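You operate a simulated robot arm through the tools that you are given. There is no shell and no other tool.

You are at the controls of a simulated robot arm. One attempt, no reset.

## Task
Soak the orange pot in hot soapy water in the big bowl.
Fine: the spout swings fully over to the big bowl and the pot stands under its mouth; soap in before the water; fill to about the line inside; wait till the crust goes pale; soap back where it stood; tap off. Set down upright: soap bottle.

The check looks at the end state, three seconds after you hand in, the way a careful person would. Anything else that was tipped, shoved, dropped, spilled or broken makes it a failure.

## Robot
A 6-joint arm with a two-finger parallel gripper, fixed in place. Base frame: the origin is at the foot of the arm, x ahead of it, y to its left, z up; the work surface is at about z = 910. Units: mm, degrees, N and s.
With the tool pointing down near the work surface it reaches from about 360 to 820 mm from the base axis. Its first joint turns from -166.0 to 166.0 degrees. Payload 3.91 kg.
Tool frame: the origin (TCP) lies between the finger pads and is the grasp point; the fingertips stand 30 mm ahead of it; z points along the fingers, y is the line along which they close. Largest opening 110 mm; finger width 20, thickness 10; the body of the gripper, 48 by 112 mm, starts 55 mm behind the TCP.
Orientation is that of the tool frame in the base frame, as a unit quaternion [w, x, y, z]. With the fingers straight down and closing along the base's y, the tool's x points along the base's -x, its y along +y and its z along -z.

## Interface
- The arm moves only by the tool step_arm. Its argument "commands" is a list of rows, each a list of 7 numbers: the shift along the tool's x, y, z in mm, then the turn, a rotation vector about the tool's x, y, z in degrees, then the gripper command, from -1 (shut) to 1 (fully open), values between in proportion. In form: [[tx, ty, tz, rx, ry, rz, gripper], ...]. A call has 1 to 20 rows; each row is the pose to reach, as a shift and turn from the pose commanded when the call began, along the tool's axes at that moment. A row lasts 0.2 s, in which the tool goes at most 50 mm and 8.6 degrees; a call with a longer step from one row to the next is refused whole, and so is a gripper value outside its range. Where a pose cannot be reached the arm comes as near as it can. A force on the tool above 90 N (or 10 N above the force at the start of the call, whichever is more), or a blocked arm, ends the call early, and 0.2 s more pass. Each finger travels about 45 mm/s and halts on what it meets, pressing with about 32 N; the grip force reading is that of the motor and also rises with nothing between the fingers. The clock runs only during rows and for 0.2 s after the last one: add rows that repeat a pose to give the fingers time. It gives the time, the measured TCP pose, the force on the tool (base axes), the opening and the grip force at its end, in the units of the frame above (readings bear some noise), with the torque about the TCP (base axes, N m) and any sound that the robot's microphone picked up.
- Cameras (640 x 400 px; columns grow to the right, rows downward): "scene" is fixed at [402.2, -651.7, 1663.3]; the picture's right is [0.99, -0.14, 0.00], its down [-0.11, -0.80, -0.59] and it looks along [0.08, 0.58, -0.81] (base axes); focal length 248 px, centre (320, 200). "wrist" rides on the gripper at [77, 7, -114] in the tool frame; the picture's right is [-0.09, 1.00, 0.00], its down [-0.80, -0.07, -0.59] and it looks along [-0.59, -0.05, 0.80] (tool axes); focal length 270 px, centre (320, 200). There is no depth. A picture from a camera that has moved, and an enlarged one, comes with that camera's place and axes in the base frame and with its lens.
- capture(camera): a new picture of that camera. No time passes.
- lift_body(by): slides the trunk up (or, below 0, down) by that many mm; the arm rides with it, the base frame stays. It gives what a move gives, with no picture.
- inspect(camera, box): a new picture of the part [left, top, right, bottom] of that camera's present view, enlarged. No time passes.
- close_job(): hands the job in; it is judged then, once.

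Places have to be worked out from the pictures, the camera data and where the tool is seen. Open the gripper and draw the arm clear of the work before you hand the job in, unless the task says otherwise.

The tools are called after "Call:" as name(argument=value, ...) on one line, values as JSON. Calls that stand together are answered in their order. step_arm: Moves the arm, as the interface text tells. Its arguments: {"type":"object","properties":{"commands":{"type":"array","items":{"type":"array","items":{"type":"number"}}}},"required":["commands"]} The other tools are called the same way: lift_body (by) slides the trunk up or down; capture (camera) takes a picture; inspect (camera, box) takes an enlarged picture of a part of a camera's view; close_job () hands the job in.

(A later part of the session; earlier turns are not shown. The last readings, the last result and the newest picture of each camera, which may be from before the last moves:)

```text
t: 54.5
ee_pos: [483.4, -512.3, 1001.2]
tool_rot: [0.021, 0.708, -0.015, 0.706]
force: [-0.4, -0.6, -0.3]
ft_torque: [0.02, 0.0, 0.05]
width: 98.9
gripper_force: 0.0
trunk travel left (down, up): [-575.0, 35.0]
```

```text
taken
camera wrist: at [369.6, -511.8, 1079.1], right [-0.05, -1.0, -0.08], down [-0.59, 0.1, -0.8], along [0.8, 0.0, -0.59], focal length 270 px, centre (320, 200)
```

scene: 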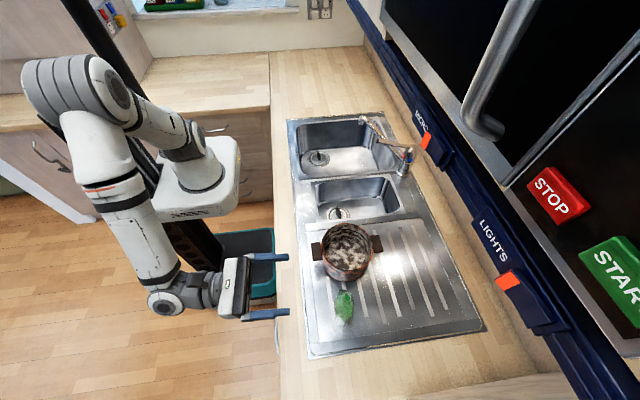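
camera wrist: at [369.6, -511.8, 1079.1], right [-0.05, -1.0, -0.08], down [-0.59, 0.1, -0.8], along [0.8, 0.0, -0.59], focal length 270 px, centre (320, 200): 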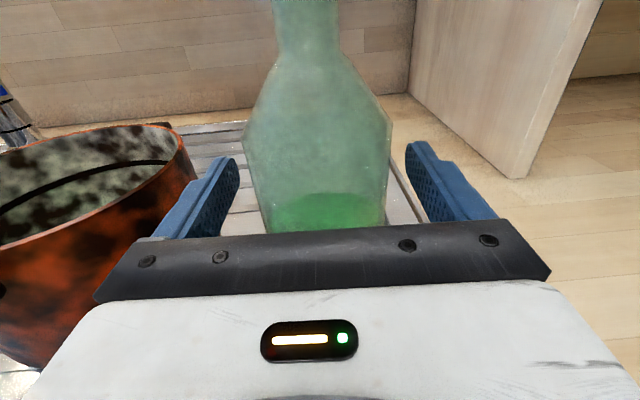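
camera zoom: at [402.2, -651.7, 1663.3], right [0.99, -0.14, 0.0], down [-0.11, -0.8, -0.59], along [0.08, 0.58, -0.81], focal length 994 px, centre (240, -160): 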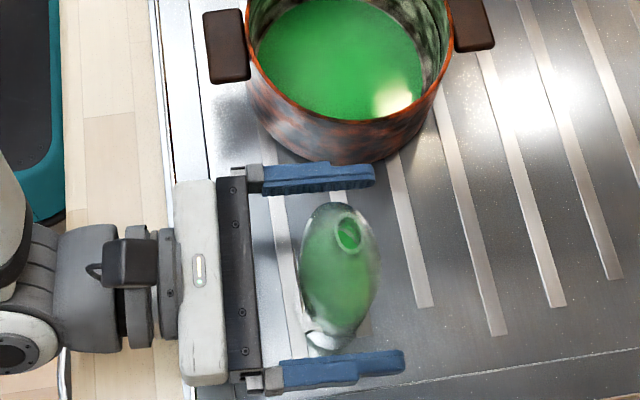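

Bottle released, standing within about 2–3 mm of where it was. I back straight off, then rise.

Call:
step_arm(commands=[[0, 0, -48, 0, 0, 0, 0.8], [0, 0, -96, 0, 0, 0, 0.8], [0, 0, -144, 0, 0, 0, 0.8], [45, 0, -144, 0, 0, 0, 0.8], [90, 0, -144, 0, 0, 0, 0.8], [135, 0, -144, 0, 0, 0, 0.8], [180, 0, -144, 0, 0, 0, 0.8], [180, 0, -144, 0, 0, 0, 0.8]])

Call:
capture(camera="wrist")

Call:
inspect(camera="scene", box=[280, 240, 400, 340])

```text
t: 56.3
ee_pos: [338.6, -502.9, 1179.8]
tool_rot: [0.021, 0.708, -0.015, 0.706]
force: [0.0, 0.6, -0.7]
ft_torque: [0.02, 0.03, -0.02]
width: 99.3
gripper_force: 0.1
trunk travel left (down, up): [-575.0, 35.0]
```

```text
taken
camera wrist: at [225.4, -504.7, 1256.9], right [-0.05, -1.0, -0.08], down [-0.59, 0.1, -0.8], along [0.8, 0.01, -0.59], focal length 270 px, centre (320, 200)
```

wrist: 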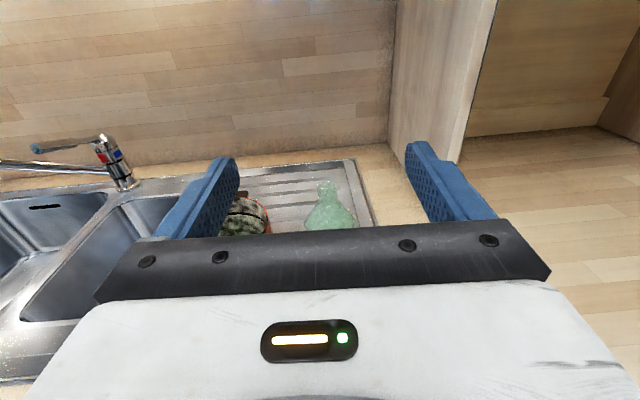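

```text
4.00 times, centred on (340, 290) of scene
camera zoom: at [402.2, -651.7, 1663.3], right [0.99, -0.14, 0.0], down [-0.11, -0.8, -0.59], along [0.08, 0.58, -0.81], focal length 994 px, centre (240, -160)
```

zoom: 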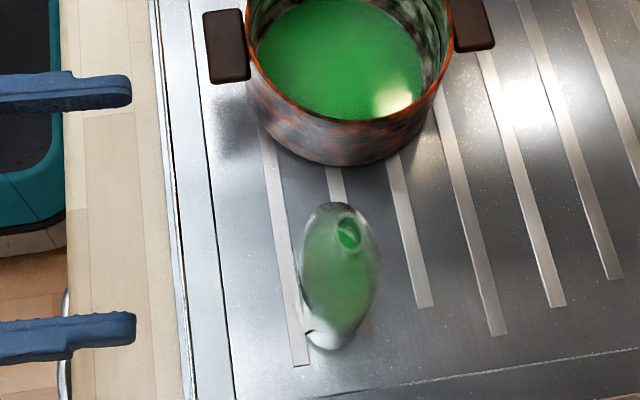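

The bottle stands well. I now point the tool down again over the pot's near handle.

Call:
step_arm(commands=[[0, -14, 6, 0, -8.2, 0, 0.8], [0, -28, 12, 0, -16.4, 0, 0.8], [0, -42, 18, 0, -24.6, 0, 0.8], [0, -56, 24, 0, -32.8, 0, 0.8], [0, -70, 30, 0, -41, 0, 0.8], [0, -84, 37, 0, -49.2, 0, 0.8], [0, -98, 44, 0, -57.4, 0, 0.8], [0, -112, 51, 0, -65.6, 0, 0.8], [0, -126, 58, 0, -73.8, 0, 0.8], [0, -140, 66, 0, -82, 0, 0.8], [0, -153, 73.5, 0, -90, 0, 0.8], [0, -153, 73.5, 0, -90, 0, 0.8]])

Call:
capture(camera="wrist")

```text
t: 58.9
ee_pos: [422.7, -354.5, 1180.5]
tool_rot: [0.004, 1.0, -0.027, -0.002]
force: [-0.6, 0.3, -0.3]
ft_torque: [-0.05, 0.01, -0.01]
width: 98.9
gripper_force: 0.1
trunk travel left (down, up): [-575.0, 35.0]
```

```text
taken
camera wrist: at [499.5, -364.0, 1294.7], right [-0.14, -0.99, 0.01], down [-0.79, 0.12, 0.6], along [-0.59, 0.08, -0.8], focal length 270 px, centre (320, 200)
```

wrist: 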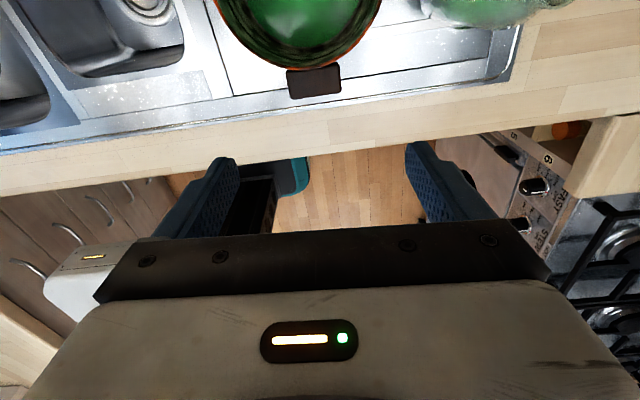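

Handle's centre is at about (432, -353) with its top near z 1000. I turn the tool half round so the camera is on the robot's side.

Call:
step_arm(commands=[[0, 0, 0, 0, 0, -8.5, 0.8], [0, 0, 0, 0, 0, -17, 0.8], [0, 0, 0, 0, 0, -25.5, 0.8], [0, 0, 0, 0, 0, -34, 0.8], [0, 0, 0, 0, 0, -42.5, 0.8], [0, 0, 0, 0, 0, -51, 0.8], [0, 0, 0, 0, 0, -59.5, 0.8], [0, 0, 0, 0, 0, -68, 0.8], [0, 0, 0, 0, 0, -76.5, 0.8], [0, 0, 0, 0, 0, -85, 0.8], [0, 0, 0, 0, 0, -93.5, 0.8], [0, 0, 0, 0, 0, -102, 0.8], [0, 0, 0, 0, 0, -110.5, 0.8], [0, 0, 0, 0, 0, -119, 0.8], [0, 0, 0, 0, 0, -127.5, 0.8], [0, 0, 0, 0, 0, -136, 0.8], [0, 0, 0, 0, 0, -144.5, 0.8], [0, 0, 0, 0, 0, -153, 0.8], [0, 0, 0, 0, 0, -161.5, 0.8], [0, 0, 0, 0, 0, -170, 0.8]])

Call:
step_arm(commands=[[0, 0, 0, 0, 0, -5, 0.8], [0, 0, 0, 0, 0, -10, 0.8], [0, 0, 0, 0, 0, -11, 0.8]])

Call:
capture(camera="wrist")

```text
t: 63.1
ee_pos: [421.0, -353.9, 1181.3]
tool_rot: [-0.001, 0.112, 0.994, -0.004]
force: [-0.3, 0.5, -0.5]
ft_torque: [0.0, -0.02, 0.01]
width: 98.7
gripper_force: 0.0
trunk travel left (down, up): [-575.0, 35.0]
```

```text
t: 63.9
ee_pos: [421.7, -354.2, 1181.4]
tool_rot: [-0.001, 0.017, 1.0, -0.004]
force: [0.1, 0.1, -0.3]
ft_torque: [-0.01, 0.0, 0.03]
width: 99.1
gripper_force: 0.1
trunk travel left (down, up): [-575.0, 35.0]
```

```text
taken
camera wrist: at [346.0, -343.5, 1295.9], right [0.12, 0.99, -0.01], down [0.8, -0.09, 0.59], along [0.59, -0.08, -0.8], focal length 270 px, centre (320, 200)
```

wrist: 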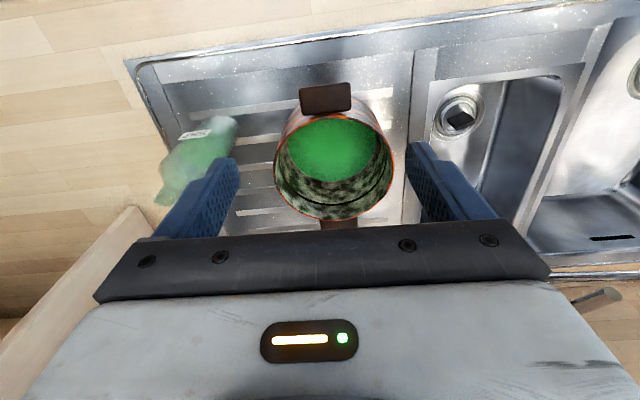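

The tool is aligned with the handle axis. I lower to just above rim height over the handle.

Call:
step_arm(commands=[[-6, 1, 40, 0, 0, 0, 0.8], [-11, 2, 80, 0, 0, 0, 0.8], [-16.5, 2.5, 121, 0, 0, 0, 0.8], [-16.5, 2.5, 121, 0, 0, 0, 0.8]])

Call:
capture(camera="wrist")

Call:
inspect(camera="scene", box=[280, 190, 420, 290])

```text
t: 64.9
ee_pos: [437.2, -353.4, 1060.4]
tool_rot: [-0.001, 0.017, 1.0, -0.004]
force: [0.1, -0.7, 0.0]
ft_torque: [0.02, 0.02, -0.01]
width: 99.1
gripper_force: 0.2
trunk travel left (down, up): [-575.0, 35.0]
```

```text
taken
camera wrist: at [361.6, -342.9, 1174.1], right [0.12, 0.99, -0.01], down [0.8, -0.09, 0.59], along [0.59, -0.08, -0.8], focal length 270 px, centre (320, 200)
```

wrist: 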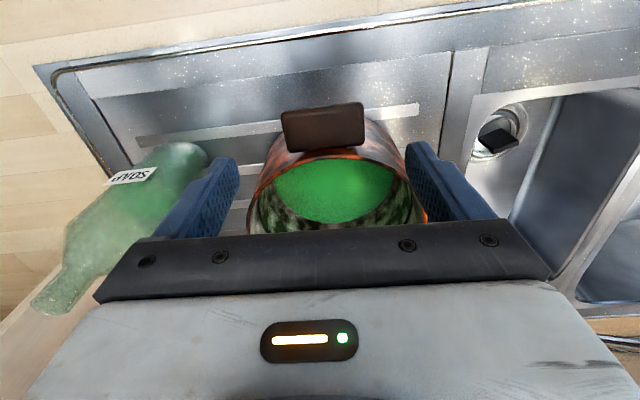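

```text
4.00 times, centred on (350, 240) of scene
camera zoom: at [402.2, -651.7, 1663.3], right [0.99, -0.14, 0.0], down [-0.11, -0.8, -0.59], along [0.08, 0.58, -0.81], focal length 994 px, centre (200, 40)
```

zoom: 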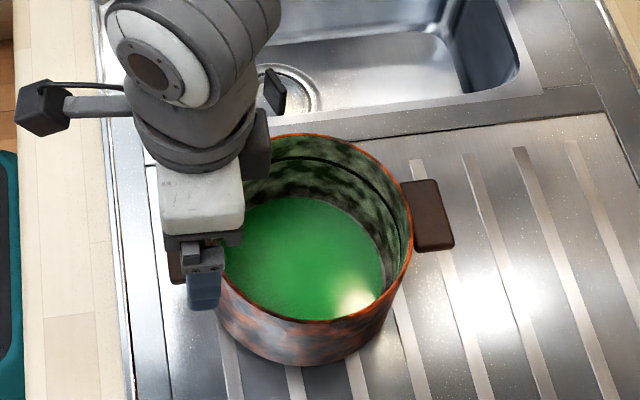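

The handle is centred between the fingers. I go down so the fingers straddle it, then check.

Call:
step_arm(commands=[[-0.5, 1, 30, 0, 0, 0, 0.8], [-1, 1, 55, 0, 0, 0, 0.8], [-1, 1, 67, 0, 0, 0, 0.8], [-1, 1, 67, 0, 0, 0, 0.8]])

Call:
capture(camera="wrist")

Call:
inspect(camera="scene", box=[280, 200, 420, 290])

```text
t: 65.9
ee_pos: [438.6, -351.8, 992.4]
tool_rot: [0.0, 0.019, 1.0, -0.004]
force: [-0.6, -0.3, -0.3]
ft_torque: [-0.03, -0.01, 0.01]
width: 98.8
gripper_force: 0.0
trunk travel left (down, up): [-575.0, 35.0]
```

```text
taken
camera wrist: at [363.0, -341.5, 1107.7], right [0.12, 0.99, -0.01], down [0.8, -0.09, 0.59], along [0.59, -0.08, -0.8], focal length 270 px, centre (320, 200)
```

wrist: 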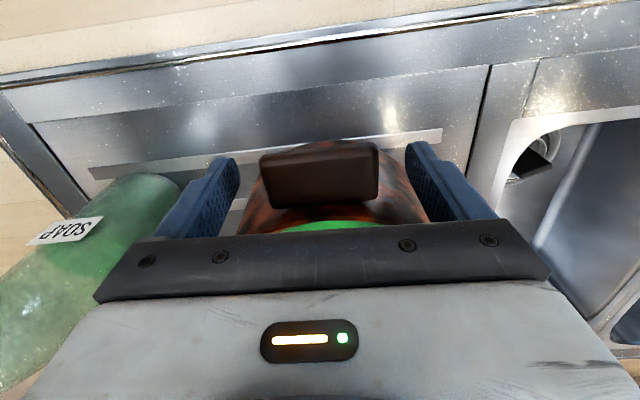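

```text
4.44 times, centred on (350, 245) of scene
camera zoom: at [402.2, -651.7, 1663.3], right [0.99, -0.14, 0.0], down [-0.11, -0.8, -0.59], along [0.08, 0.58, -0.81], focal length 1104 px, centre (187, 0)
```

zoom: 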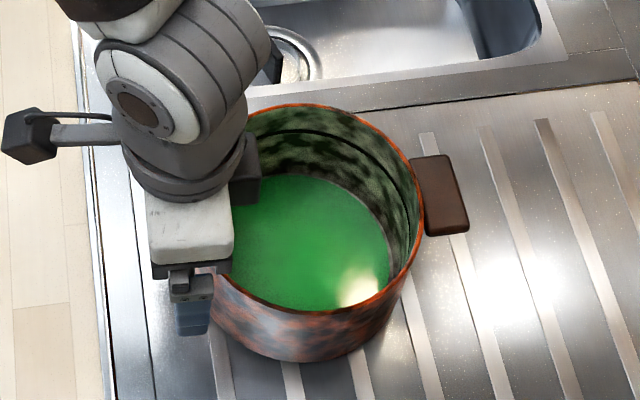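

Handle centred between the fingers. I close on it.

Call:
step_arm(commands=[[0, 0, 0, 0, 0, 0, 0.3], [0, 0, 0, 0, 0, 0, -1], [0, 0, 0, 0, 0, 0, -1], [0, 0, 0, 0, 0, 0, -1], [0, 0, 0, 0, 0, 0, -1], [0, 0, 0, 0, 0, 0, -1]])

Call:
capture(camera="wrist")

Call:
inspect(camera="scene", box=[280, 200, 420, 290])

```text
t: 67.3
ee_pos: [439.2, -351.0, 992.9]
tool_rot: [-0.001, 0.018, 1.0, -0.005]
force: [-1.0, 1.6, 0.6]
ft_torque: [0.05, 0.01, 0.22]
width: 56.2
gripper_force: 32.3
trunk travel left (down, up): [-575.0, 35.0]
```

```text
taken
camera wrist: at [363.1, -341.4, 1107.9], right [0.12, 0.99, -0.01], down [0.8, -0.09, 0.59], along [0.59, -0.08, -0.8], focal length 270 px, centre (320, 200)
```

wrist: 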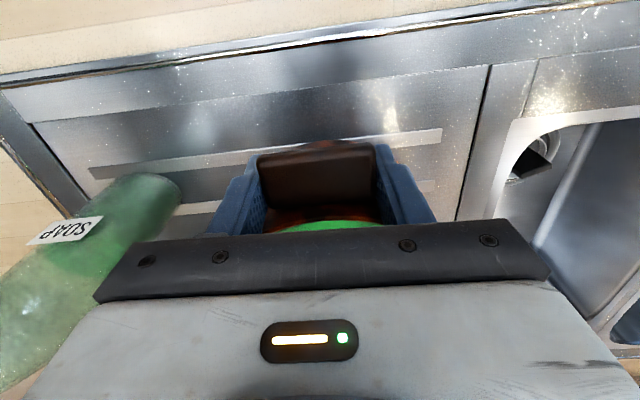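

```text
4.44 times, centred on (350, 245) of scene
camera zoom: at [402.2, -651.7, 1663.3], right [0.99, -0.14, 0.0], down [-0.11, -0.8, -0.59], along [0.08, 0.58, -0.81], focal length 1104 px, centre (187, 0)
```

zoom: 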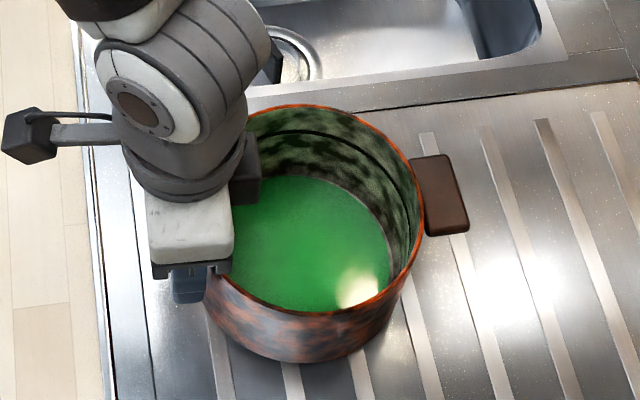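

Gripped at 56 mm. I test-lift by 12 mm to read the weight and check for tilt.

Call:
step_arm(commands=[[0, 0, -3, 0, 0, 0, -1], [0, 0, -6, 0, 0, 0, -1], [0, 0, -9, 0, 0, 0, -1], [0, 0, -12, 0, 0, 0, -1], [0, 0, -12, 0, 0, 0, -1]])

Call:
capture(camera="wrist")

Call:
inspect(camera="scene", box=[280, 200, 420, 290])

```text
t: 68.5
ee_pos: [437.6, -352.5, 1004.6]
tool_rot: [-0.003, 0.019, 1.0, -0.003]
force: [1.0, -0.8, -5.3]
ft_torque: [0.04, 0.49, -0.02]
width: 55.8
gripper_force: 32.0
trunk travel left (down, up): [-575.0, 35.0]
```

```text
taken
camera wrist: at [363.3, -341.8, 1118.8], right [0.12, 0.99, -0.01], down [0.8, -0.09, 0.59], along [0.59, -0.08, -0.81], focal length 270 px, centre (320, 200)
```

wrist: 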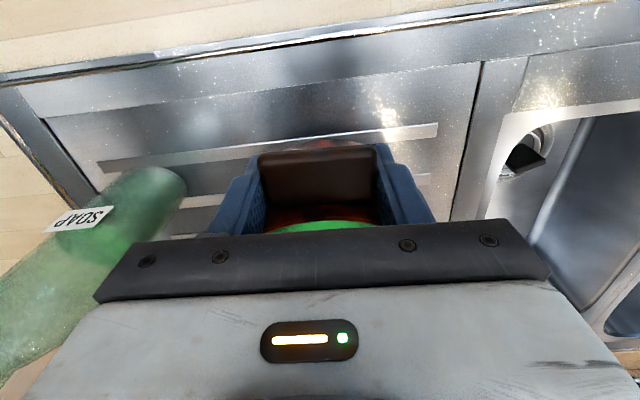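

```text
4.44 times, centred on (350, 245) of scene
camera zoom: at [402.2, -651.7, 1663.3], right [0.99, -0.14, 0.0], down [-0.11, -0.8, -0.59], along [0.08, 0.58, -0.81], focal length 1104 px, centre (187, 0)
```

zoom: 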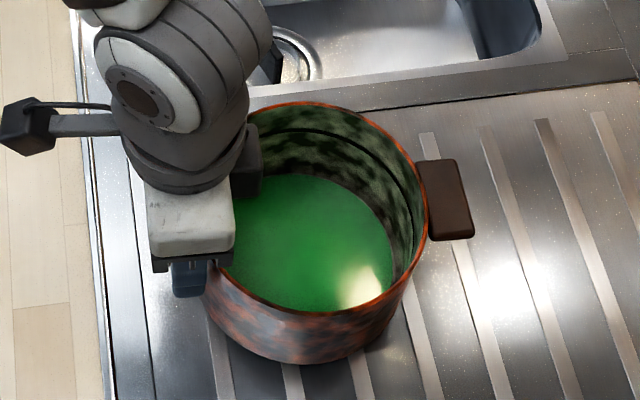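

The pot weighs only about 5.4 N and hangs with about 3° of tilt. I lift it further and level it by pitching the tool 3°.

Call:
step_arm(commands=[[0, 0, -10, 0, -0.8, 0, -1], [0, 0, -22, 0, -1.6, 0, -1], [0, 0, -35, 0, -2.4, 0, -1], [0, 0, -48, 0, -3, 0, -1], [0, 0, -48, 0, -3, 0, -1]])

Call:
capture(camera="wrist")

Call:
inspect(camera="scene", box=[280, 200, 420, 290])

```text
t: 69.7
ee_pos: [437.6, -351.5, 1052.8]
tool_rot: [0.025, 0.017, 1.0, -0.005]
force: [0.2, 0.0, -5.7]
ft_torque: [0.02, 0.45, -0.02]
width: 55.7
gripper_force: 32.0
trunk travel left (down, up): [-575.0, 35.0]
```

```text
taken
camera wrist: at [357.2, -341.2, 1162.8], right [0.12, 0.99, 0.0], down [0.77, -0.09, 0.63], along [0.63, -0.08, -0.77], focal length 270 px, centre (320, 200)
```

wrist: 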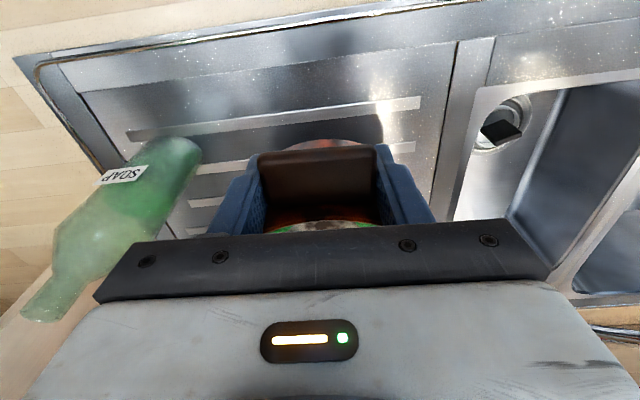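

```text
4.44 times, centred on (350, 245) of scene
camera zoom: at [402.2, -651.7, 1663.3], right [0.99, -0.14, 0.0], down [-0.11, -0.8, -0.59], along [0.08, 0.58, -0.81], focal length 1104 px, centre (187, 0)
```

zoom: 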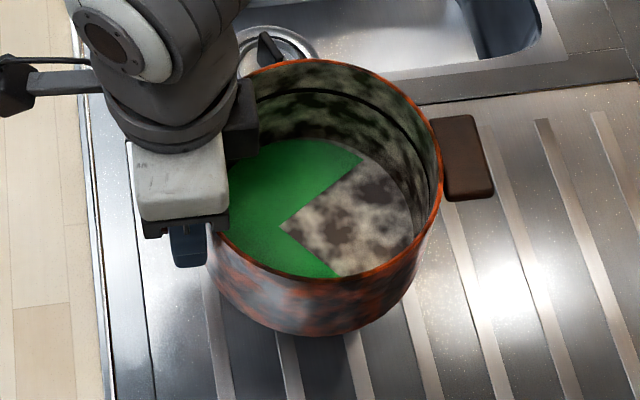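

The soap pooled toward the handle side, so the pot was level before and my correction tilted it. I undo the pitch.

Call:
step_arm(commands=[[0, 0, 0, 0, 1.5, 0, -1], [0, 0, 0, 0, 3, 0, -1], [0, 0, 0, 0, 3, 0, -1]])

Call:
inspect(camera="scene", box=[280, 200, 420, 290])

```text
t: 70.5
ee_pos: [439.8, -350.3, 1051.7]
tool_rot: [-0.001, 0.017, 1.0, -0.005]
force: [-0.5, -0.4, -6.6]
ft_torque: [0.0, 0.49, 0.02]
width: 55.7
gripper_force: 32.2
trunk travel left (down, up): [-575.0, 35.0]
```

```text
4.44 times, centred on (350, 245) of scene
camera zoom: at [402.2, -651.7, 1663.3], right [0.99, -0.14, 0.0], down [-0.11, -0.8, -0.59], along [0.08, 0.58, -0.81], focal length 1104 px, centre (187, 0)
```

zoom: 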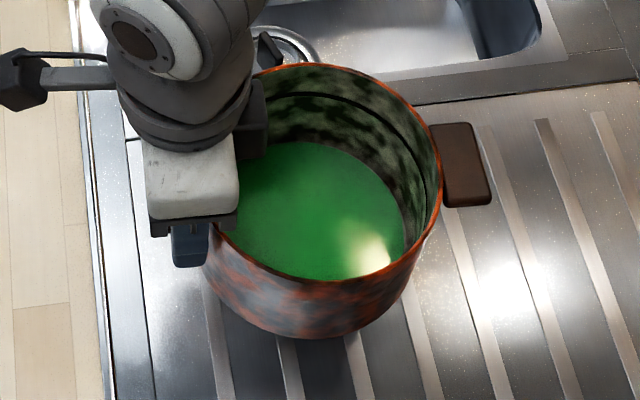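

Level again. I carry it over to the left part of the big bowl, turning the heading about 27° on the way.

Call:
step_arm(commands=[[-1, 20, 0, 0, 0, -1, -1], [-2, 50, 0, 0, 0, -2.5, -1], [-3.5, 90, 0, 0, 0, -5, -1], [-5, 131, 0, 0, 0, -7.5, -1], [-6.5, 173, 0, 0, 0, -10, -1], [-8, 215, 0, 0, 0, -12.5, -1], [-9.5, 257, 0, 0, 0, -15, -1], [-11, 299, 0, 0, 0, -17.5, -1], [-12.5, 341, 0, 0, 0, -20, -1], [-14, 383, 0, 0, 0, -22.5, -1], [-15.5, 420, 0, 0, 0, -25, -1], [-16.3, 448, 0, 0, 0, -26, -1], [-16.7, 467, 0, 0, 0, -27, -1], [-16.7, 467, 0, 0, 0, -27, -1]])

Call:
capture(camera="scene")

Call:
inspect(camera="scene", box=[280, 80, 440, 200])

Call:
capture(camera="wrist")

```text
t: 73.5
ee_pos: [471.1, 115.7, 1048.7]
tool_rot: [-0.002, -0.216, 0.976, -0.004]
force: [0.3, -0.8, -5.4]
ft_torque: [-0.18, 0.43, 0.03]
width: 55.9
gripper_force: 32.3
trunk travel left (down, up): [-575.0, 35.0]
```

```text
taken
```

scene: 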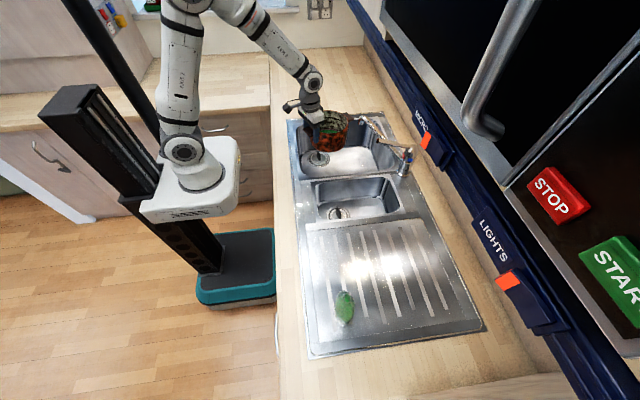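

```text
3.33 times, centred on (360, 140) of scene
camera zoom: at [402.2, -651.7, 1663.3], right [0.99, -0.14, 0.0], down [-0.11, -0.8, -0.59], along [0.08, 0.58, -0.81], focal length 828 px, centre (187, 400)
```

zoom: 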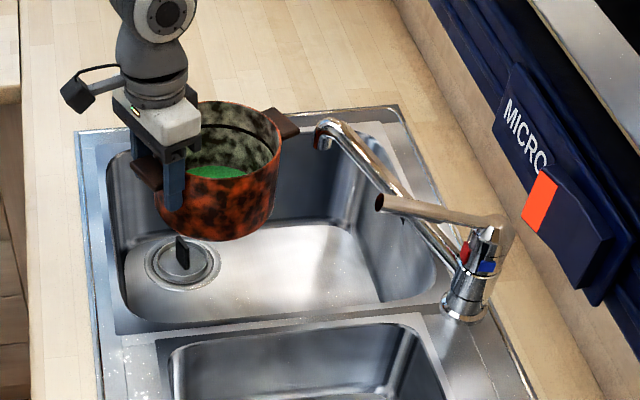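

```text
taken
camera wrist: at [399.6, 89.9, 1163.9], right [-0.34, 0.94, -0.01], down [0.76, 0.28, 0.59], along [0.56, 0.2, -0.81], focal length 270 px, centre (320, 200)
```

wrist: 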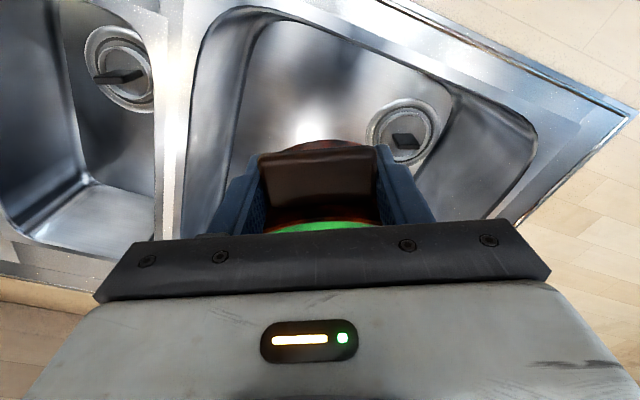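

The pot hangs over the left of the bowl, still level. I lower it below spout height, then slide it toward the middle of the bowl.

Call:
step_arm(commands=[[0, 0, 30, 0, 0, 0, -1], [0, 0, 60, 0, 0, 0, -1], [0, 0, 89, 0, 0, 0, -1], [-16, -9, 99, 0, 0, 0, -1], [-32, -18, 109, 0, 0, 0, -1], [-48.1, -26.7, 109, 0, 0, 0, -1], [-48.1, -26.7, 109, 0, 0, 0, -1]])

Call:
inspect(camera="scene", box=[280, 80, 440, 200])

Call:
capture(camera="wrist")

```text
t: 75.1
ee_pos: [527.6, 109.2, 939.7]
tool_rot: [-0.002, -0.216, 0.976, -0.004]
force: [-0.1, -0.3, -5.7]
ft_torque: [-0.17, 0.42, -0.01]
width: 55.8
gripper_force: 32.4
trunk travel left (down, up): [-575.0, 35.0]
```

```text
3.33 times, centred on (360, 140) of scene
camera zoom: at [402.2, -651.7, 1663.3], right [0.99, -0.14, 0.0], down [-0.11, -0.8, -0.59], along [0.08, 0.58, -0.81], focal length 828 px, centre (187, 400)
```

zoom: 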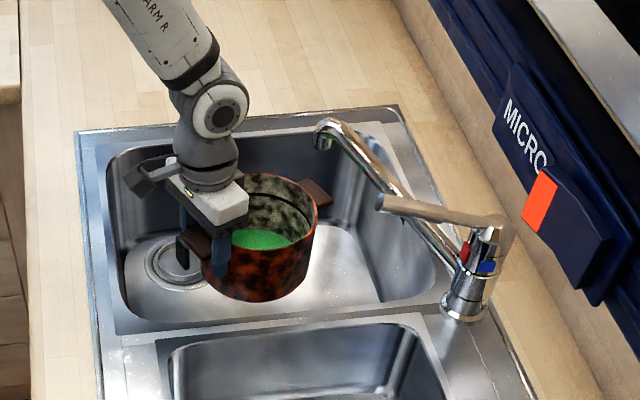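

```text
taken
camera wrist: at [455.5, 83.7, 1054.6], right [-0.34, 0.94, -0.01], down [0.76, 0.28, 0.59], along [0.56, 0.2, -0.81], focal length 270 px, centre (320, 200)
```

wrist: 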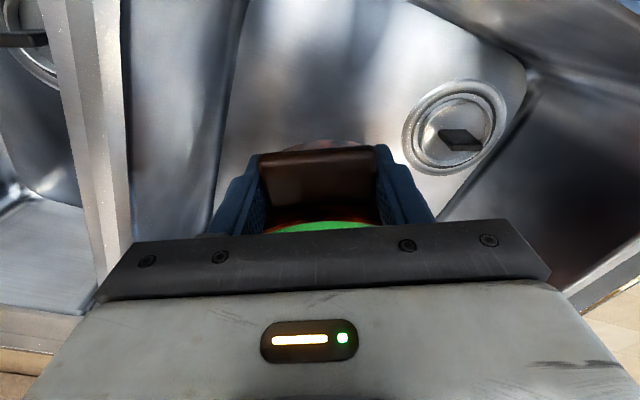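

Pot is below the spout and over clear floor. I lower it near the bowl floor and slide it under the mouth.

Call:
step_arm(commands=[[0, 0, 30, 0, 0, 0, -1], [0, 0, 60, 0, 0, 0, -1], [0, 0, 90, 0, 0, 0, -1], [-15, -9, 92, 0, 0, 0, -1], [-31, -18, 94, 0, 0, 0, -1], [-46.8, -26.1, 95, 0, 0, 0, -1], [-46.8, -26.1, 95, 0, 0, 0, -1]])

Call:
inspect(camera="scene", box=[280, 80, 440, 200])

Call:
capture(camera="wrist")

```text
t: 76.7
ee_pos: [580.6, 106.6, 844.5]
tool_rot: [-0.003, -0.215, 0.977, -0.005]
force: [-1.0, 0.0, -5.4]
ft_torque: [-0.16, 0.4, 0.03]
width: 55.7
gripper_force: 31.7
trunk travel left (down, up): [-575.0, 35.0]
```

```text
3.33 times, centred on (360, 140) of scene
camera zoom: at [402.2, -651.7, 1663.3], right [0.99, -0.14, 0.0], down [-0.11, -0.8, -0.59], along [0.08, 0.58, -0.81], focal length 828 px, centre (187, 400)
```

zoom: 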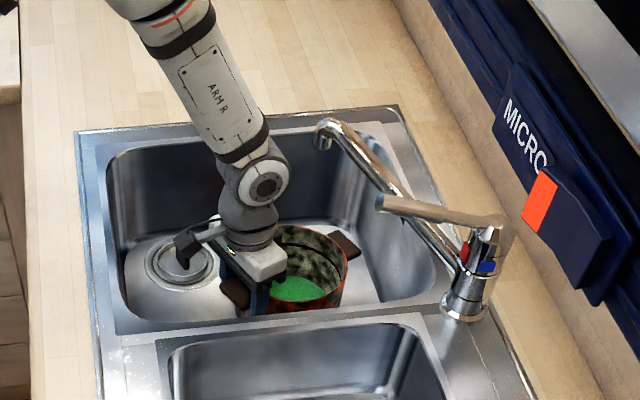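

```text
taken
camera wrist: at [508.8, 79.7, 959.7], right [-0.34, 0.94, -0.01], down [0.76, 0.28, 0.59], along [0.56, 0.2, -0.81], focal length 270 px, centre (320, 200)
```

wrist: 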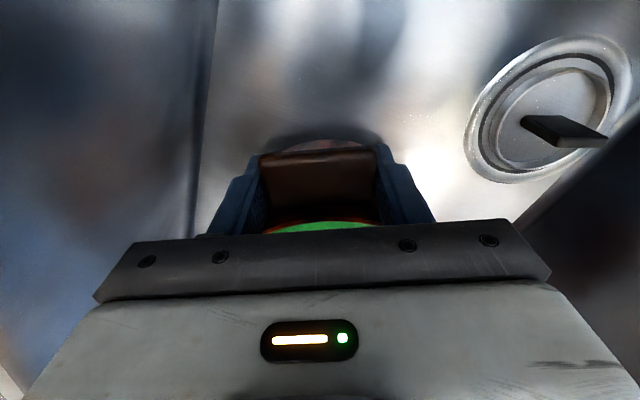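

The pot hangs just above the floor under the mouth. I lower it slowly until the weight comes off.

Call:
step_arm(commands=[[0, 0, 8, 0, 0, 0, -1], [0, 0, 16, 0, 0, 0, -1], [0, 0, 22, 0, 0, 0, -1], [0, 0, 26, 0, 0, 0, -1], [0, 0, 26, 0, 0, 0, -1]])

Call:
inspect(camera="scene", box=[280, 80, 440, 200])

```text
t: 77.9
ee_pos: [580.1, 103.5, 821.4]
tool_rot: [0.0, -0.216, 0.976, -0.004]
force: [1.6, 0.5, 21.4]
ft_torque: [0.29, 0.06, -0.01]
width: 55.8
gripper_force: 32.1
trunk travel left (down, up): [-575.0, 35.0]
```

```text
3.33 times, centred on (360, 140) of scene
camera zoom: at [402.2, -651.7, 1663.3], right [0.99, -0.14, 0.0], down [-0.11, -0.8, -0.59], along [0.08, 0.58, -0.81], focal length 828 px, centre (187, 400)
```

zoom: 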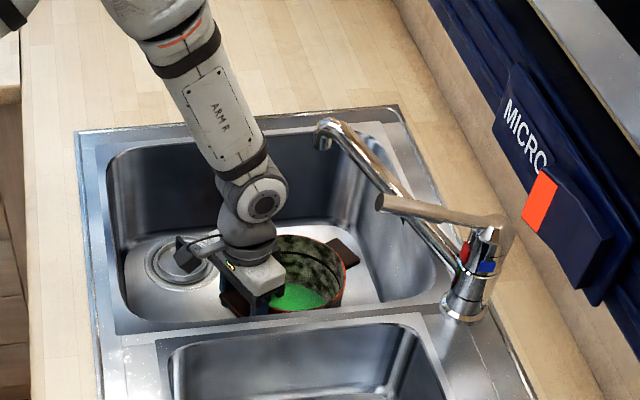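

The pot stands on the bowl floor, with 21 N of contact. I ease off 2 mm and open the fingers.

Call:
step_arm(commands=[[0, 0, -2, 0, 0, 0, -1], [0, 0, -2, 0, 0, 0, 0.3], [0, 0, -2, 0, 0, 0, 0.6], [0, 0, -2, 0, 0, 0, 0.8], [0, 0, -2, 0, 0, 0, 0.8]])

Call:
capture(camera="wrist")

Call:
inspect(camera="scene", box=[310, 110, 410, 190])

```text
t: 79.1
ee_pos: [579.2, 105.2, 820.1]
tool_rot: [-0.002, -0.215, 0.977, -0.004]
force: [0.4, -0.1, 0.4]
ft_torque: [0.0, 0.02, -0.02]
width: 98.8
gripper_force: 0.0
trunk travel left (down, up): [-575.0, 35.0]
```

```text
taken
camera wrist: at [508.5, 78.7, 935.5], right [-0.34, 0.94, -0.01], down [0.76, 0.28, 0.59], along [0.56, 0.2, -0.81], focal length 270 px, centre (320, 200)
```

wrist: 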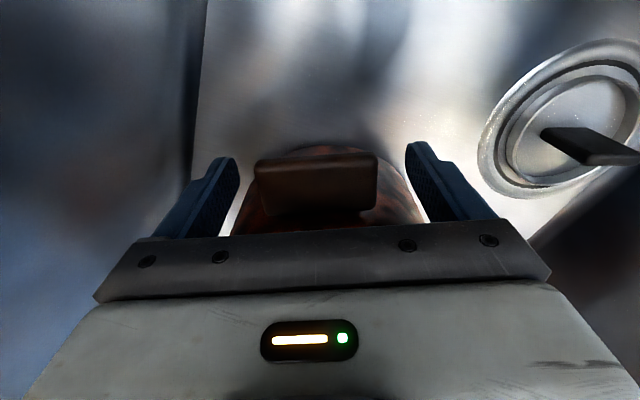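

```text
5.00 times, centred on (360, 150) of scene
camera zoom: at [402.2, -651.7, 1663.3], right [0.99, -0.14, 0.0], down [-0.11, -0.8, -0.59], along [0.08, 0.58, -0.81], focal length 1242 px, centre (120, 450)
```

zoom: 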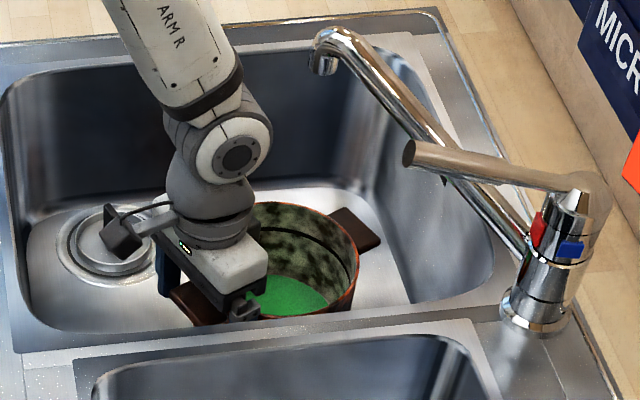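

Pot released. I back the gripper off the handle, away from the spout, and rise out of the bowl.

Call:
step_arm(commands=[[20, 0, 0, 0, 0, 0, 0.8], [42, 0, 0, 0, 0, 0, 0.8], [42, 0, -40, 0, 0, 0, 0.8], [42, 0, -85, 0, 0, 0, 0.8], [42, 0, -130, 0, 0, 0, 0.8], [42, 0, -175, 0, 0, 0, 0.8], [42, 0, -220, 0, 0, 0, 0.8], [60, 0, -265, 0, 0, 0, 0.8], [90, 0, -300, 0, 0, 0, 0.8], [130, 0, -320, 0, 0, 0, 0.8], [130, 0, -320, 0, 0, 0, 0.8]])

Call:
capture(camera="wrist")

Call:
inspect(camera="scene", box=[310, 110, 410, 190])

```text
t: 81.5
ee_pos: [464.9, 52.4, 1141.3]
tool_rot: [-0.003, -0.217, 0.976, -0.004]
force: [0.0, 0.3, -0.1]
ft_torque: [-0.01, -0.01, -0.02]
width: 98.8
gripper_force: 0.0
trunk travel left (down, up): [-575.0, 35.0]
```

```text
taken
camera wrist: at [394.7, 26.7, 1256.6], right [-0.34, 0.94, -0.01], down [0.76, 0.28, 0.59], along [0.56, 0.2, -0.81], focal length 270 px, centre (320, 200)
```

wrist: 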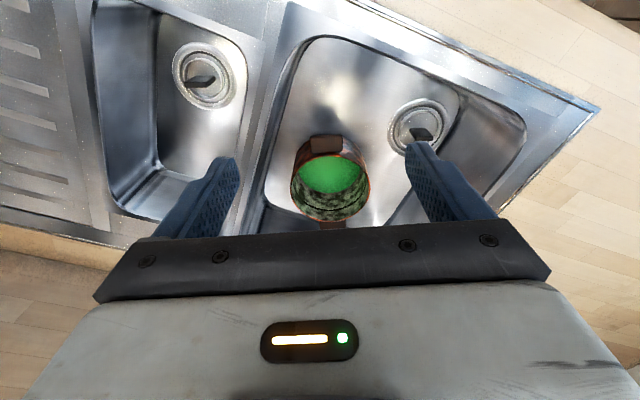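

```text
5.00 times, centred on (360, 150) of scene
camera zoom: at [402.2, -651.7, 1663.3], right [0.99, -0.14, 0.0], down [-0.11, -0.8, -0.59], along [0.08, 0.58, -0.81], focal length 1242 px, centre (120, 450)
```

zoom: 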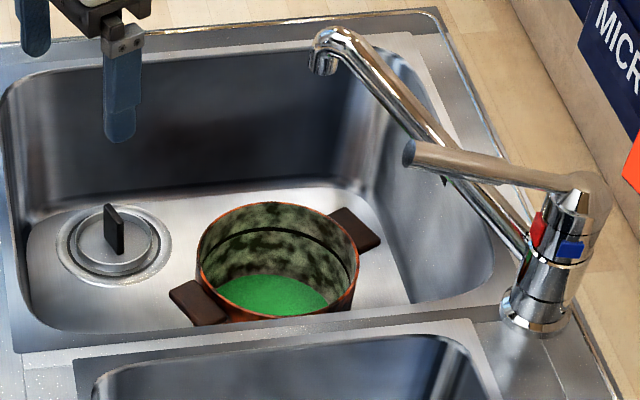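

The pot stands at about (658, 135) with the spout mouth almost over its centre. The lever points exactly along the red mark, so it is on hot; I turn the tool to face it.

Call:
step_arm(commands=[[-6, -13, -8, 0, 0, 7, 0.3], [-12, -26, -16, 0, 0, 14, 0.09], [-18, -39, -24, 0, 0, 21, 0.09], [-24, -52, -32, 0, 0, 28, 0.09], [-30, -65.7, -40, 0, 0, 35, 0.09], [-30, -65.7, -40, 0, 0, 35, 0.09]])

Call:
capture(camera="wrist")

```text
t: 82.9
ee_pos: [518.3, 5.7, 1182.9]
tool_rot: [0.0, 0.088, 0.996, -0.005]
force: [-0.2, -0.7, 0.0]
ft_torque: [0.01, -0.01, -0.01]
width: 60.3
gripper_force: 0.1
trunk travel left (down, up): [-575.0, 35.0]
```

```text
taken
camera wrist: at [445.2, 26.5, 1296.9], right [0.26, 0.96, -0.01], down [0.78, -0.21, 0.59], along [0.57, -0.16, -0.8], focal length 270 px, centre (320, 200)
```

wrist: 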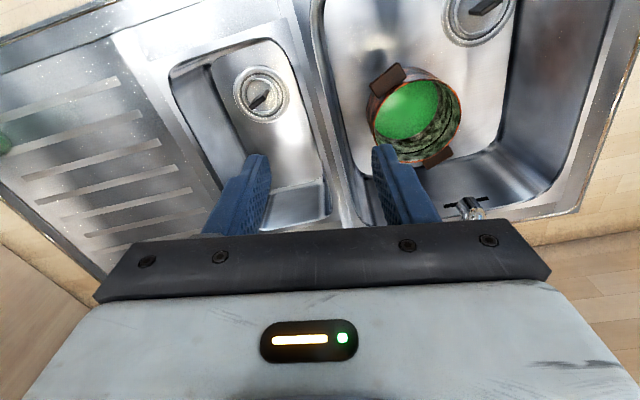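

Heading is -10°, along the lever. I tip the tool 60° forward and come up to a point 80 mm short of the lever's tip.

Call:
step_arm(commands=[[-16, 2.7, 9, 0, -7.5, 0, 0.09], [-32, 5.4, 18, 0, -15, 0, 0.09], [-48, 8, 26, 0, -22.5, 0, 0.09], [-63, 10.7, 35, 0, -30, 0, 0.09], [-79, 13.4, 44, 0, -37.5, 0, 0.09], [-95, 16, 52, 0, -45, 0, 0.09], [-111, 18.7, 61, 0, -52.5, 0, 0.09], [-126.8, 21.4, 70, 0, -60, 0, 0.09], [-126.8, 21.4, 70, 0, -60, 0, 0.09]])

Call:
capture(camera="wrist")

Call:
inspect(camera="scene", box=[310, 90, 430, 170])

```text
t: 84.9
ee_pos: [645.9, 5.6, 1112.1]
tool_rot: [0.498, 0.074, 0.863, -0.048]
force: [-0.2, -0.2, 0.0]
ft_torque: [0.02, -0.01, -0.01]
width: 60.3
gripper_force: 0.1
out of reach, approached as far as the arm can: row 6, 7
trunk travel left (down, up): [-575.0, 35.0]
```

```text
taken
camera wrist: at [512.5, 33.9, 1103.0], right [0.22, 0.97, 0.07], down [-0.12, -0.04, 0.99], along [0.97, -0.22, 0.11], focal length 270 px, centre (320, 200)
```

wrist: 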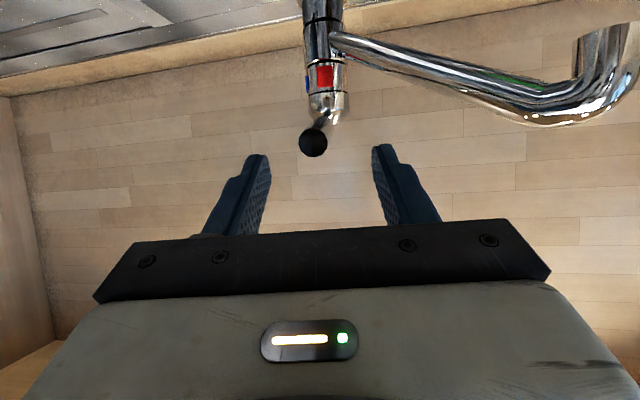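

```text
5.00 times, centred on (370, 130) of scene
camera zoom: at [402.2, -651.7, 1663.3], right [0.99, -0.14, 0.0], down [-0.11, -0.8, -0.59], along [0.08, 0.58, -0.81], focal length 1242 px, centre (70, 550)
```

zoom: 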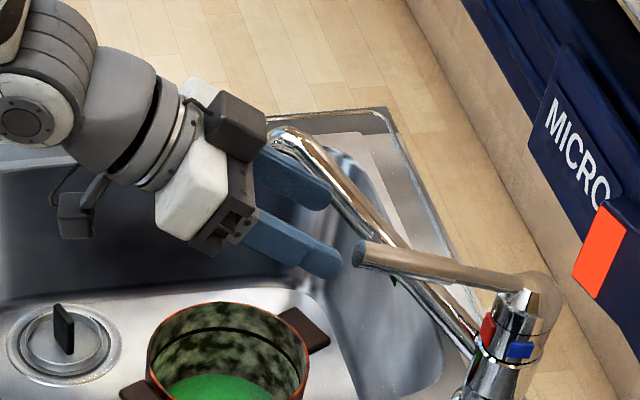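

The lever tip sits midway between the fingers, right in line with the red mark. I advance to straddle it.

Call:
step_arm(commands=[[-1, -1, 26, 0, 0, 0, 0.09], [-3, -2, 52, 0, 0, 0, 0.09], [-5, -3, 78.7, 0, 0, 0, 0.09], [-5, -3, 78.7, 0, 0, 0, 0.09]])

Call:
capture(camera="wrist")

Call:
inspect(camera="scene", box=[310, 90, 430, 170])

```text
t: 85.9
ee_pos: [715.0, -12.6, 1075.5]
tool_rot: [0.498, 0.074, 0.863, -0.048]
force: [-0.2, 0.4, -0.7]
ft_torque: [0.01, 0.0, -0.03]
width: 60.1
gripper_force: 0.0
trunk travel left (down, up): [-575.0, 35.0]
```

```text
taken
camera wrist: at [581.7, 18.6, 1066.6], right [0.22, 0.97, 0.07], down [-0.12, -0.04, 0.99], along [0.97, -0.22, 0.11], focal length 270 px, centre (320, 200)
```

wrist: 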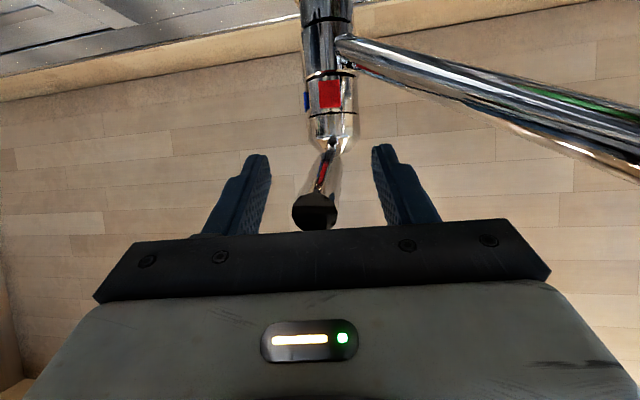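

```text
5.00 times, centred on (370, 130) of scene
camera zoom: at [402.2, -651.7, 1663.3], right [0.99, -0.14, 0.0], down [-0.11, -0.8, -0.59], along [0.08, 0.58, -0.81], focal length 1242 px, centre (70, 550)
```

zoom: 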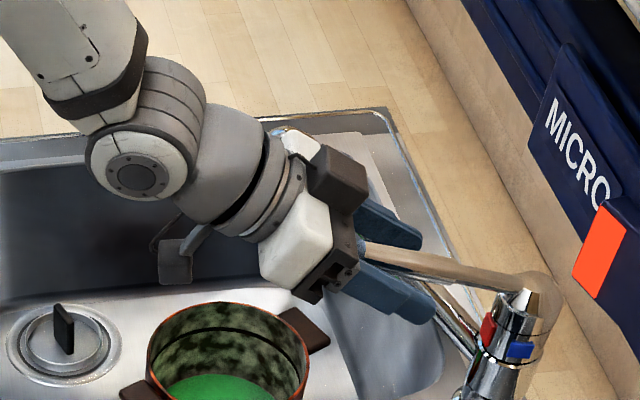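

Lever is between the fingers. I close on it.

Call:
step_arm(commands=[[0, 0, 0, 0, 0, 0, -0.2], [0, 0, 0, 0, 0, 0, -0.5], [0, 0, 0, 0, 0, 0, -1], [0, 0, 0, 0, 0, 0, -1], [0, 0, 0, 0, 0, 0, -1]])

Call:
inspect(camera="scene", box=[310, 90, 430, 170])

Call:
capture(camera="wrist")

```text
t: 87.1
ee_pos: [715.2, -9.7, 1075.8]
tool_rot: [0.497, 0.073, 0.863, -0.048]
force: [1.3, 7.1, -0.7]
ft_torque: [0.69, -0.14, 2.61]
width: 23.4
gripper_force: 45.3
trunk travel left (down, up): [-575.0, 35.0]
```

```text
5.00 times, centred on (370, 130) of scene
camera zoom: at [402.2, -651.7, 1663.3], right [0.99, -0.14, 0.0], down [-0.11, -0.8, -0.59], along [0.08, 0.58, -0.81], focal length 1242 px, centre (70, 550)
```

zoom: 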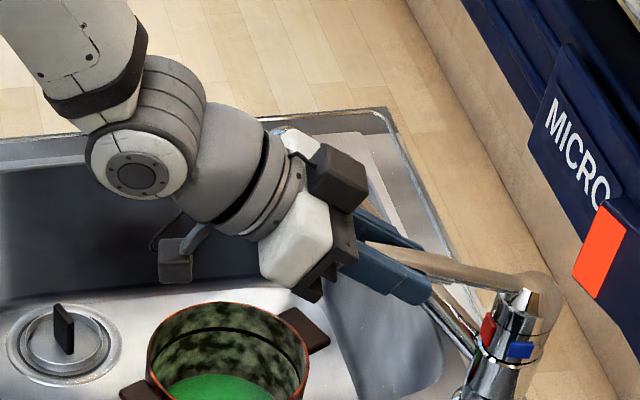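

```text
taken
camera wrist: at [581.8, 19.7, 1066.5], right [0.22, 0.97, 0.07], down [-0.12, -0.04, 0.99], along [0.97, -0.22, 0.11], focal length 270 px, centre (320, 200)
```

wrist: 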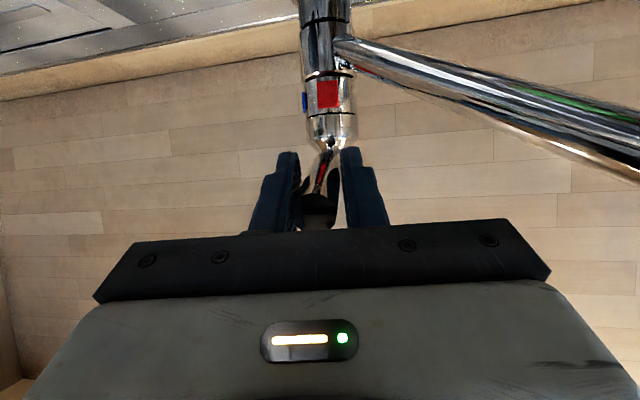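

Held at 23.4 mm, but with 2.6 Nm of twist from a small heading mismatch. I turn the tool 3° with the twist to relieve it.

Call:
step_arm(commands=[[0, 0.5, 0, -1.3, 0, -0.75, -1], [0, 1, 0, -2.6, 0, -1.5, -1], [0, 1, 0, -2.6, 0, -1.5, -1]])

Call:
inspect(camera="scene", box=[310, 90, 430, 170])

```text
t: 87.9
ee_pos: [716.0, -10.5, 1076.7]
tool_rot: [0.498, 0.052, 0.865, -0.036]
force: [0.0, 0.4, -0.4]
ft_torque: [0.68, -0.03, 2.33]
width: 20.8
gripper_force: 44.8
trunk travel left (down, up): [-575.0, 35.0]
```

```text
5.00 times, centred on (370, 130) of scene
camera zoom: at [402.2, -651.7, 1663.3], right [0.99, -0.14, 0.0], down [-0.11, -0.8, -0.59], along [0.08, 0.58, -0.81], focal length 1242 px, centre (70, 550)
```

zoom: 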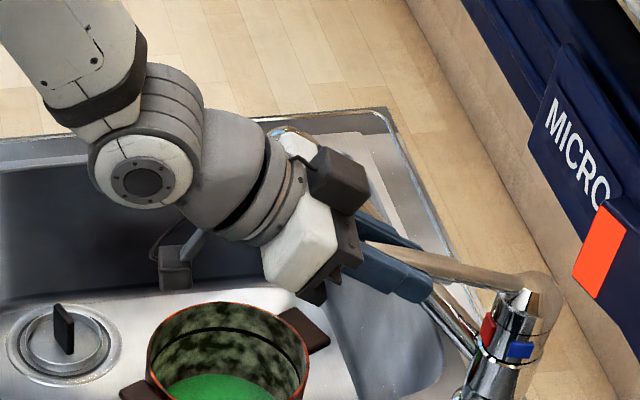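

The grip narrowed as it aligned, so I turn another 4° the same way.

Call:
step_arm(commands=[[0, 0, 0, -1.7, 0, -1, -1], [0, 0, 0, -3.5, 0, -2, -1], [0, 0, 0, -3.5, 0, -2, -1]])

Call:
inspect(camera="scene", box=[310, 90, 430, 170])

Call:
capture(camera="wrist")

```text
t: 88.7
ee_pos: [715.6, -9.2, 1077.5]
tool_rot: [0.495, 0.043, 0.867, -0.029]
force: [-11.7, -47.6, -11.1]
ft_torque: [0.59, 1.2, 1.04]
width: 19.5
gripper_force: 45.5
out of reach, approached as far as the arm can: row 1, 2, 3
trunk travel left (down, up): [-575.0, 35.0]
```

```text
5.00 times, centred on (370, 130) of scene
camera zoom: at [402.2, -651.7, 1663.3], right [0.99, -0.14, 0.0], down [-0.11, -0.8, -0.59], along [0.08, 0.58, -0.81], focal length 1242 px, centre (70, 550)
```

zoom: 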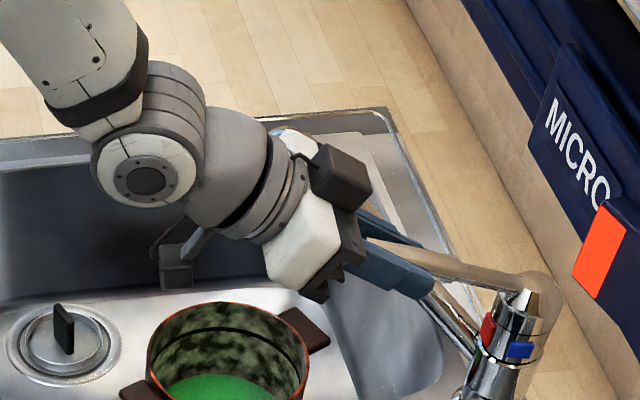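

```text
taken
camera wrist: at [580.5, 11.3, 1069.3], right [0.15, 0.99, 0.07], down [-0.11, -0.05, 0.99], along [0.98, -0.15, 0.1], focal length 270 px, centre (320, 200)
```

wrist: 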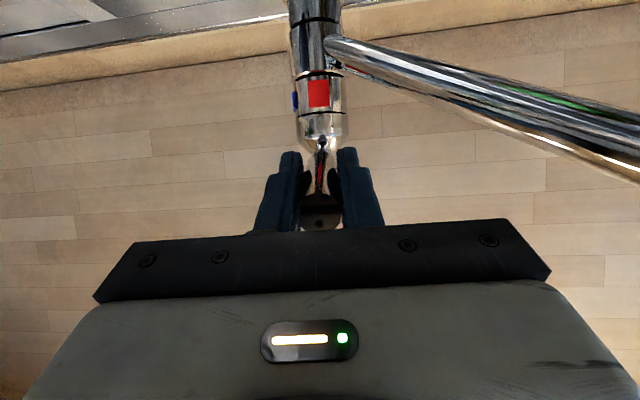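

That ran into a joint limit and side force, so I undo the last turn to where the forces were near zero.

Call:
step_arm(commands=[[0, 0, 0, 1.7, 0, 1, -1], [0, 0, 0, 3.5, 0, 2, -1], [0, 0, 0, 3.5, 0, 2, -1]])

```text
t: 89.5
ee_pos: [716.7, -8.5, 1079.8]
tool_rot: [0.499, 0.055, 0.864, -0.034]
force: [-6.7, -48.2, -8.1]
ft_torque: [0.84, 0.79, 2.18]
width: 20.3
gripper_force: 45.0
trunk travel left (down, up): [-575.0, 35.0]
```

A side force of 48 N remains since the tool sits about 2 mm too far to +y. I shift back 2.5 mm.

Call:
step_arm(commands=[[0, -1.3, 0, 0, 0, 0, -1], [0, -2.5, 0, 0, 0, 0, -1], [0, -2.5, 0, 0, 0, 0, -1]])

Call:
inspect(camera="scene", box=[310, 90, 430, 170])

```text
t: 90.3
ee_pos: [716.1, -9.4, 1079.7]
tool_rot: [0.499, 0.054, 0.865, -0.034]
force: [-2.1, -40.3, -3.6]
ft_torque: [0.79, 0.17, 2.22]
width: 20.3
gripper_force: 45.5
trunk travel left (down, up): [-575.0, 35.0]
```

```text
5.00 times, centred on (370, 130) of scene
camera zoom: at [402.2, -651.7, 1663.3], right [0.99, -0.14, 0.0], down [-0.11, -0.8, -0.59], along [0.08, 0.58, -0.81], focal length 1242 px, centre (70, 550)
```

zoom: 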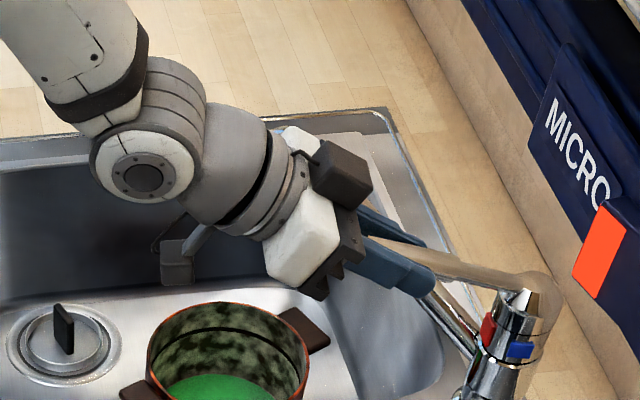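

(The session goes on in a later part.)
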